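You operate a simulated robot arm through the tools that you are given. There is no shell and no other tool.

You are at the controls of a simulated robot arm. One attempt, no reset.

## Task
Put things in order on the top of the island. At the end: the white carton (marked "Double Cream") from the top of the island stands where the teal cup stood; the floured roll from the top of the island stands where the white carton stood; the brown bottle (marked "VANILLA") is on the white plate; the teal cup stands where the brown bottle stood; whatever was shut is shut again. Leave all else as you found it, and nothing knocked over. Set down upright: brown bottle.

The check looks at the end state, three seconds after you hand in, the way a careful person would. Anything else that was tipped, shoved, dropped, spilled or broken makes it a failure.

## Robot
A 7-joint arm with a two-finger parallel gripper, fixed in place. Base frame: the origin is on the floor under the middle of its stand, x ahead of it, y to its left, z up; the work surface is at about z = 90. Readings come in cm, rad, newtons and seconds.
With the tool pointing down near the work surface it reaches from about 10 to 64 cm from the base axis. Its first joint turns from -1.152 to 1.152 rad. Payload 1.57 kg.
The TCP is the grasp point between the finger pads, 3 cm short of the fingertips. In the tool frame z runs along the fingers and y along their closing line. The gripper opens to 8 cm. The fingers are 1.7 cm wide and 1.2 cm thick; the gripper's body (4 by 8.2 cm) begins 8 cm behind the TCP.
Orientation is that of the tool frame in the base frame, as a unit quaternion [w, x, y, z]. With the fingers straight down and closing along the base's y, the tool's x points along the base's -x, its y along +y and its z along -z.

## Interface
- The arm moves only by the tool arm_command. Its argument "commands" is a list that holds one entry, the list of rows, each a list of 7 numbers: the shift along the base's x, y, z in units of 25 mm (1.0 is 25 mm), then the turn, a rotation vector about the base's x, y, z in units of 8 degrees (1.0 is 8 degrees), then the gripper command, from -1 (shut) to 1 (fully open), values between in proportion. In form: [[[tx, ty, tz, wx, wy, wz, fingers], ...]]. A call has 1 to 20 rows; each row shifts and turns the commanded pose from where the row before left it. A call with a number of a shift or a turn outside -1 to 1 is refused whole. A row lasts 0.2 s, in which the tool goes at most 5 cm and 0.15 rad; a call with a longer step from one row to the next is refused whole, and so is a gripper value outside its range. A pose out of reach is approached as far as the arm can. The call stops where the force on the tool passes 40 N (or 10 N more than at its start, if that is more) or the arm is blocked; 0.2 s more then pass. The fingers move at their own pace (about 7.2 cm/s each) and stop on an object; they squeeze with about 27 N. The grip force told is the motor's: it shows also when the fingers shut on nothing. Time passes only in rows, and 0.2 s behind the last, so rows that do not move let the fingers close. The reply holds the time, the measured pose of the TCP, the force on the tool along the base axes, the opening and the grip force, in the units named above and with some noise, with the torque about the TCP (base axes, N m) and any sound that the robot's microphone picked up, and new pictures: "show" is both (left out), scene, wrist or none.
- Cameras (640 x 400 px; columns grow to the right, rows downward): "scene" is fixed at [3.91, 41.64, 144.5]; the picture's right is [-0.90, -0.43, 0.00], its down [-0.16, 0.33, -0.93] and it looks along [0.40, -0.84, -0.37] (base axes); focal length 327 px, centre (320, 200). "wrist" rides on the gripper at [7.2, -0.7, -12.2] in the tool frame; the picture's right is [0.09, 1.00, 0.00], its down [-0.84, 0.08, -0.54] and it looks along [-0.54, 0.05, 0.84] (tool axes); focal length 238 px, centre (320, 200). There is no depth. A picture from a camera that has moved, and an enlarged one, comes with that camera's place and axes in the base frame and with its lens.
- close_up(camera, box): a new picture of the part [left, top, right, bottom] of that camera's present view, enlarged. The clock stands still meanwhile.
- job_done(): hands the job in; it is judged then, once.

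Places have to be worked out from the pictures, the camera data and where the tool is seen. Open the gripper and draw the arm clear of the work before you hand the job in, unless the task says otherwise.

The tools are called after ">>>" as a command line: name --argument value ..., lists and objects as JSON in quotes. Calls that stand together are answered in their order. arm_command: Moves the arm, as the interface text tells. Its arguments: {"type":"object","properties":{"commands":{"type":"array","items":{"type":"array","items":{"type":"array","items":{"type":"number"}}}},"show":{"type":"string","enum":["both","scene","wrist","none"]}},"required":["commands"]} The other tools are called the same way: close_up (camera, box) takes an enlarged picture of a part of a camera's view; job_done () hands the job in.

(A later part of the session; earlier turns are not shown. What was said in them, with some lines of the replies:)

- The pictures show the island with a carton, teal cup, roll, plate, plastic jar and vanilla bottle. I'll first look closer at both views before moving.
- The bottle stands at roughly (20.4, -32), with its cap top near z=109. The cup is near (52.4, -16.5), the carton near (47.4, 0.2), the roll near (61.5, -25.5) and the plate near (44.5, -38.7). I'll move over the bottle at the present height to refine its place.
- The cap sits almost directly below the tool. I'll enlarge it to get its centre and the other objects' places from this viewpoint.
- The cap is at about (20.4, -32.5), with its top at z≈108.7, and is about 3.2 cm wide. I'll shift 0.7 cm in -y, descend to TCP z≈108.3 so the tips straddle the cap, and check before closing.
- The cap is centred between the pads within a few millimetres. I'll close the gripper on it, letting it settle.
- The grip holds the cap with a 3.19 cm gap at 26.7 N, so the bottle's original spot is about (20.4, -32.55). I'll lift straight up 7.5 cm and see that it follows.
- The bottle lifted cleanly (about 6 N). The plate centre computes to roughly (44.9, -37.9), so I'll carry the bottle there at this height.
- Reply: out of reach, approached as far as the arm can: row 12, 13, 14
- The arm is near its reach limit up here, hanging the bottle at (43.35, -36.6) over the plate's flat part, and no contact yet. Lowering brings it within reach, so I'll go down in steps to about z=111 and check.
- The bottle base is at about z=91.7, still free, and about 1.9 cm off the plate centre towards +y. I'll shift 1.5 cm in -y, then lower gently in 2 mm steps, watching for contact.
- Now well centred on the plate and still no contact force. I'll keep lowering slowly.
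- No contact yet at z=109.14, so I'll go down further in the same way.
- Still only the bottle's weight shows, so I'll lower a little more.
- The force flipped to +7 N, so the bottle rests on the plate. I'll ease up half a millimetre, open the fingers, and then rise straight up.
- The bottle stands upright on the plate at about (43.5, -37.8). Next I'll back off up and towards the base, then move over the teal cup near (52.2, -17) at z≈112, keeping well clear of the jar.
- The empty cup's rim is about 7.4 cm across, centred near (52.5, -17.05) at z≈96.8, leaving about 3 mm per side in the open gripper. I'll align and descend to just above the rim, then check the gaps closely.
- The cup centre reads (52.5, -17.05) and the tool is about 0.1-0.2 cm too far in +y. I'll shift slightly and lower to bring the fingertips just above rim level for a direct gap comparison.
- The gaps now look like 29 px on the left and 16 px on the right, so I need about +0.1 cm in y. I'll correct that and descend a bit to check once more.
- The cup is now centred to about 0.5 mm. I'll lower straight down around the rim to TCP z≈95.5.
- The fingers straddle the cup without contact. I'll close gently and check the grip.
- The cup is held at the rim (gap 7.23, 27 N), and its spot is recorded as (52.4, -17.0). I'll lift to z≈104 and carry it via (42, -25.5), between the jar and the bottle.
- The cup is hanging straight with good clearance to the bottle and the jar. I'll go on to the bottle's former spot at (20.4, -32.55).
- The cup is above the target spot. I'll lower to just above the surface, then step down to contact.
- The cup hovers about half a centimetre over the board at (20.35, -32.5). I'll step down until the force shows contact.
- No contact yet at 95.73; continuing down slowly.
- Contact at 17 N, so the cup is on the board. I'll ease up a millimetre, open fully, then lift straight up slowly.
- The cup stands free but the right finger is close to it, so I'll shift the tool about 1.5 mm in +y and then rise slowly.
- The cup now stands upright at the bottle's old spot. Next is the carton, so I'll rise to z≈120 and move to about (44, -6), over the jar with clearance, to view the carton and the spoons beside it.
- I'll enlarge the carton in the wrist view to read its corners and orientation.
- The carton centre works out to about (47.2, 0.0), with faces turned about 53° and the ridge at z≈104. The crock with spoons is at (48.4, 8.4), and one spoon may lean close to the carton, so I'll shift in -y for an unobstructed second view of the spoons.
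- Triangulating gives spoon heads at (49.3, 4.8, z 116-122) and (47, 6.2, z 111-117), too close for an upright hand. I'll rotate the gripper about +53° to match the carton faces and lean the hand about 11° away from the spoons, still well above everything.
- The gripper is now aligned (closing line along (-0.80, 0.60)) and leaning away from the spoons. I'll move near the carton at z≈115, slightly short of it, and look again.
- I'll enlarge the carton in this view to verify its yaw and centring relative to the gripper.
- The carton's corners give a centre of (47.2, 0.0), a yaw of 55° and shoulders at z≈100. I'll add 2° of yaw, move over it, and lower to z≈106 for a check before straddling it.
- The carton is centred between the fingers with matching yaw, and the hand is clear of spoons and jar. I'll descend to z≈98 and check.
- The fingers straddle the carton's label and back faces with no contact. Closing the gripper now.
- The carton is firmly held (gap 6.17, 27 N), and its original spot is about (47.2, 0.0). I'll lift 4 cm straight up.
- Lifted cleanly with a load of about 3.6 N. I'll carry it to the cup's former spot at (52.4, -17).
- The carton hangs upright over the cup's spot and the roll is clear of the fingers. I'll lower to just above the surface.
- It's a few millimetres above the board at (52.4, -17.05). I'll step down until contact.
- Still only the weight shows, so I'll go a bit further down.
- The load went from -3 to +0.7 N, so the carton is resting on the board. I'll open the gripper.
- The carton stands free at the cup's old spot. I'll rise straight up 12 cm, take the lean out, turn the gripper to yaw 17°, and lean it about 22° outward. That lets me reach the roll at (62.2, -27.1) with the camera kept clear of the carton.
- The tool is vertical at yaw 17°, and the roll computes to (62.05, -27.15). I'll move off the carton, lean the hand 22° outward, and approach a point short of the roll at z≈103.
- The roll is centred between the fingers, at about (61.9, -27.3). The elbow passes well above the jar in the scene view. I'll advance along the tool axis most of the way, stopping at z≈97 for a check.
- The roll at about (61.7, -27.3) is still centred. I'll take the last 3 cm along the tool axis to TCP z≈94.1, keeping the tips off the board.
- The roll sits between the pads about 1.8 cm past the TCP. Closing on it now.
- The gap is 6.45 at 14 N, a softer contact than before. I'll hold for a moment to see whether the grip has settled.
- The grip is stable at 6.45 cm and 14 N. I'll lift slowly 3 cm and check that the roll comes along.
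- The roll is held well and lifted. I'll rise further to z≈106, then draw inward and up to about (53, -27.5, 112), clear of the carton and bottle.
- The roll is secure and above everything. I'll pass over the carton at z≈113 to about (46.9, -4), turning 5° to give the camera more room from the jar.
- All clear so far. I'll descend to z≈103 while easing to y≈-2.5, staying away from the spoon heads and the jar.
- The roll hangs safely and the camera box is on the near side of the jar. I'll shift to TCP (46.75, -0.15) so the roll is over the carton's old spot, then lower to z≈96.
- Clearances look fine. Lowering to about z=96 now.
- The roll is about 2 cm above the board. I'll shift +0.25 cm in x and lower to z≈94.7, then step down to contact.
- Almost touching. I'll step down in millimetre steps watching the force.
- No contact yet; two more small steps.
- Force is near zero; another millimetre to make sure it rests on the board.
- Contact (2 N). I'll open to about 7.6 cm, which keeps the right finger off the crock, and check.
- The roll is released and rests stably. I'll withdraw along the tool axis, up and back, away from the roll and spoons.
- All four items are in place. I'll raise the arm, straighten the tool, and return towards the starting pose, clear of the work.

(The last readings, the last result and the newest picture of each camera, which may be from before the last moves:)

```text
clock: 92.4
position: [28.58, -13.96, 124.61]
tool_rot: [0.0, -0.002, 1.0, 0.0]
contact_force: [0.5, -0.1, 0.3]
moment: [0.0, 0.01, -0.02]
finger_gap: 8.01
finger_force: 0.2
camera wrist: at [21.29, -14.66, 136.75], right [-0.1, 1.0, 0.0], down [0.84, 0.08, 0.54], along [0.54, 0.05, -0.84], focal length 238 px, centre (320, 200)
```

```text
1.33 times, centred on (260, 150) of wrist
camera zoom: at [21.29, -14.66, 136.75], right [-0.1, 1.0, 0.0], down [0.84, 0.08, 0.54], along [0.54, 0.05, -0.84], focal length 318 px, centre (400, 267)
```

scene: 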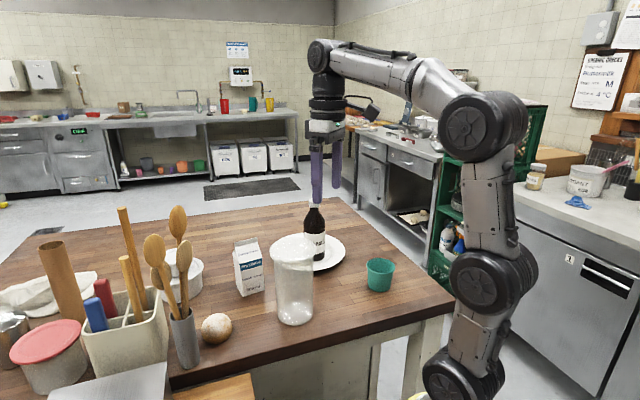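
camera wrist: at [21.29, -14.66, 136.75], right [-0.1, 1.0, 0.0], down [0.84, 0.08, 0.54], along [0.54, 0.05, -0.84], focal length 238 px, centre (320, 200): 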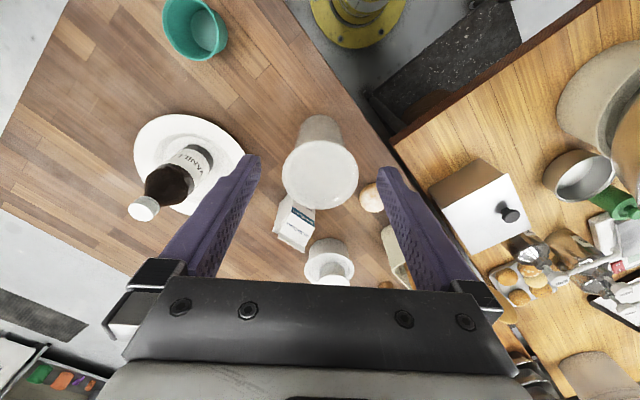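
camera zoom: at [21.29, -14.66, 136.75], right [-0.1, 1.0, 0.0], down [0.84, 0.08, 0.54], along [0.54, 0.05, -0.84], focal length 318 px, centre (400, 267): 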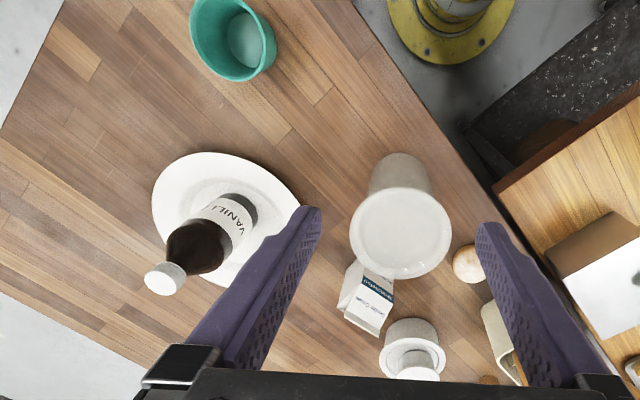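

The final views show the bottle upright on the plate, the cup at the bottle's old spot, the carton at the cup's old spot and the roll at the carton's old spot. The jar, pot, crock and plate are unmoved. The gripper is open and clear, so I hand the job in.

>>> job_done

```text
The job is handed in.
```

I moved all four items to their places and handed the job in; I haven't seen the result of the check.

| Item | Where it is now | Position (x, y in cm) |
|---|---|---|
| Brown bottle ("VANILLA") | Upright on the white plate, near its centre | (43.5, -37.8) |
| Teal cup | Where the brown bottle stood | (20.5, -32.4) |
| White carton ("Double Cream") | Where the teal cup stood | (52.4, -17.0) |
| Floured roll | Where the white carton stood | (47.2, 0) |

- **Accuracy:** The cup, carton and roll should be within about 1 cm of the original spots. The roll is the least certain, because the two cameras disagree on it by about 1.5 cm. I went with the wrist camera and where the arm set it down.
- **Everything else:** In the last pictures, the plate, jar, pot, crock and spoons look just as they were, and nothing was knocked over. The job didn't call for opening anything.
- **Arm:** The gripper is open and the arm is back near its starting position, clear of the work.
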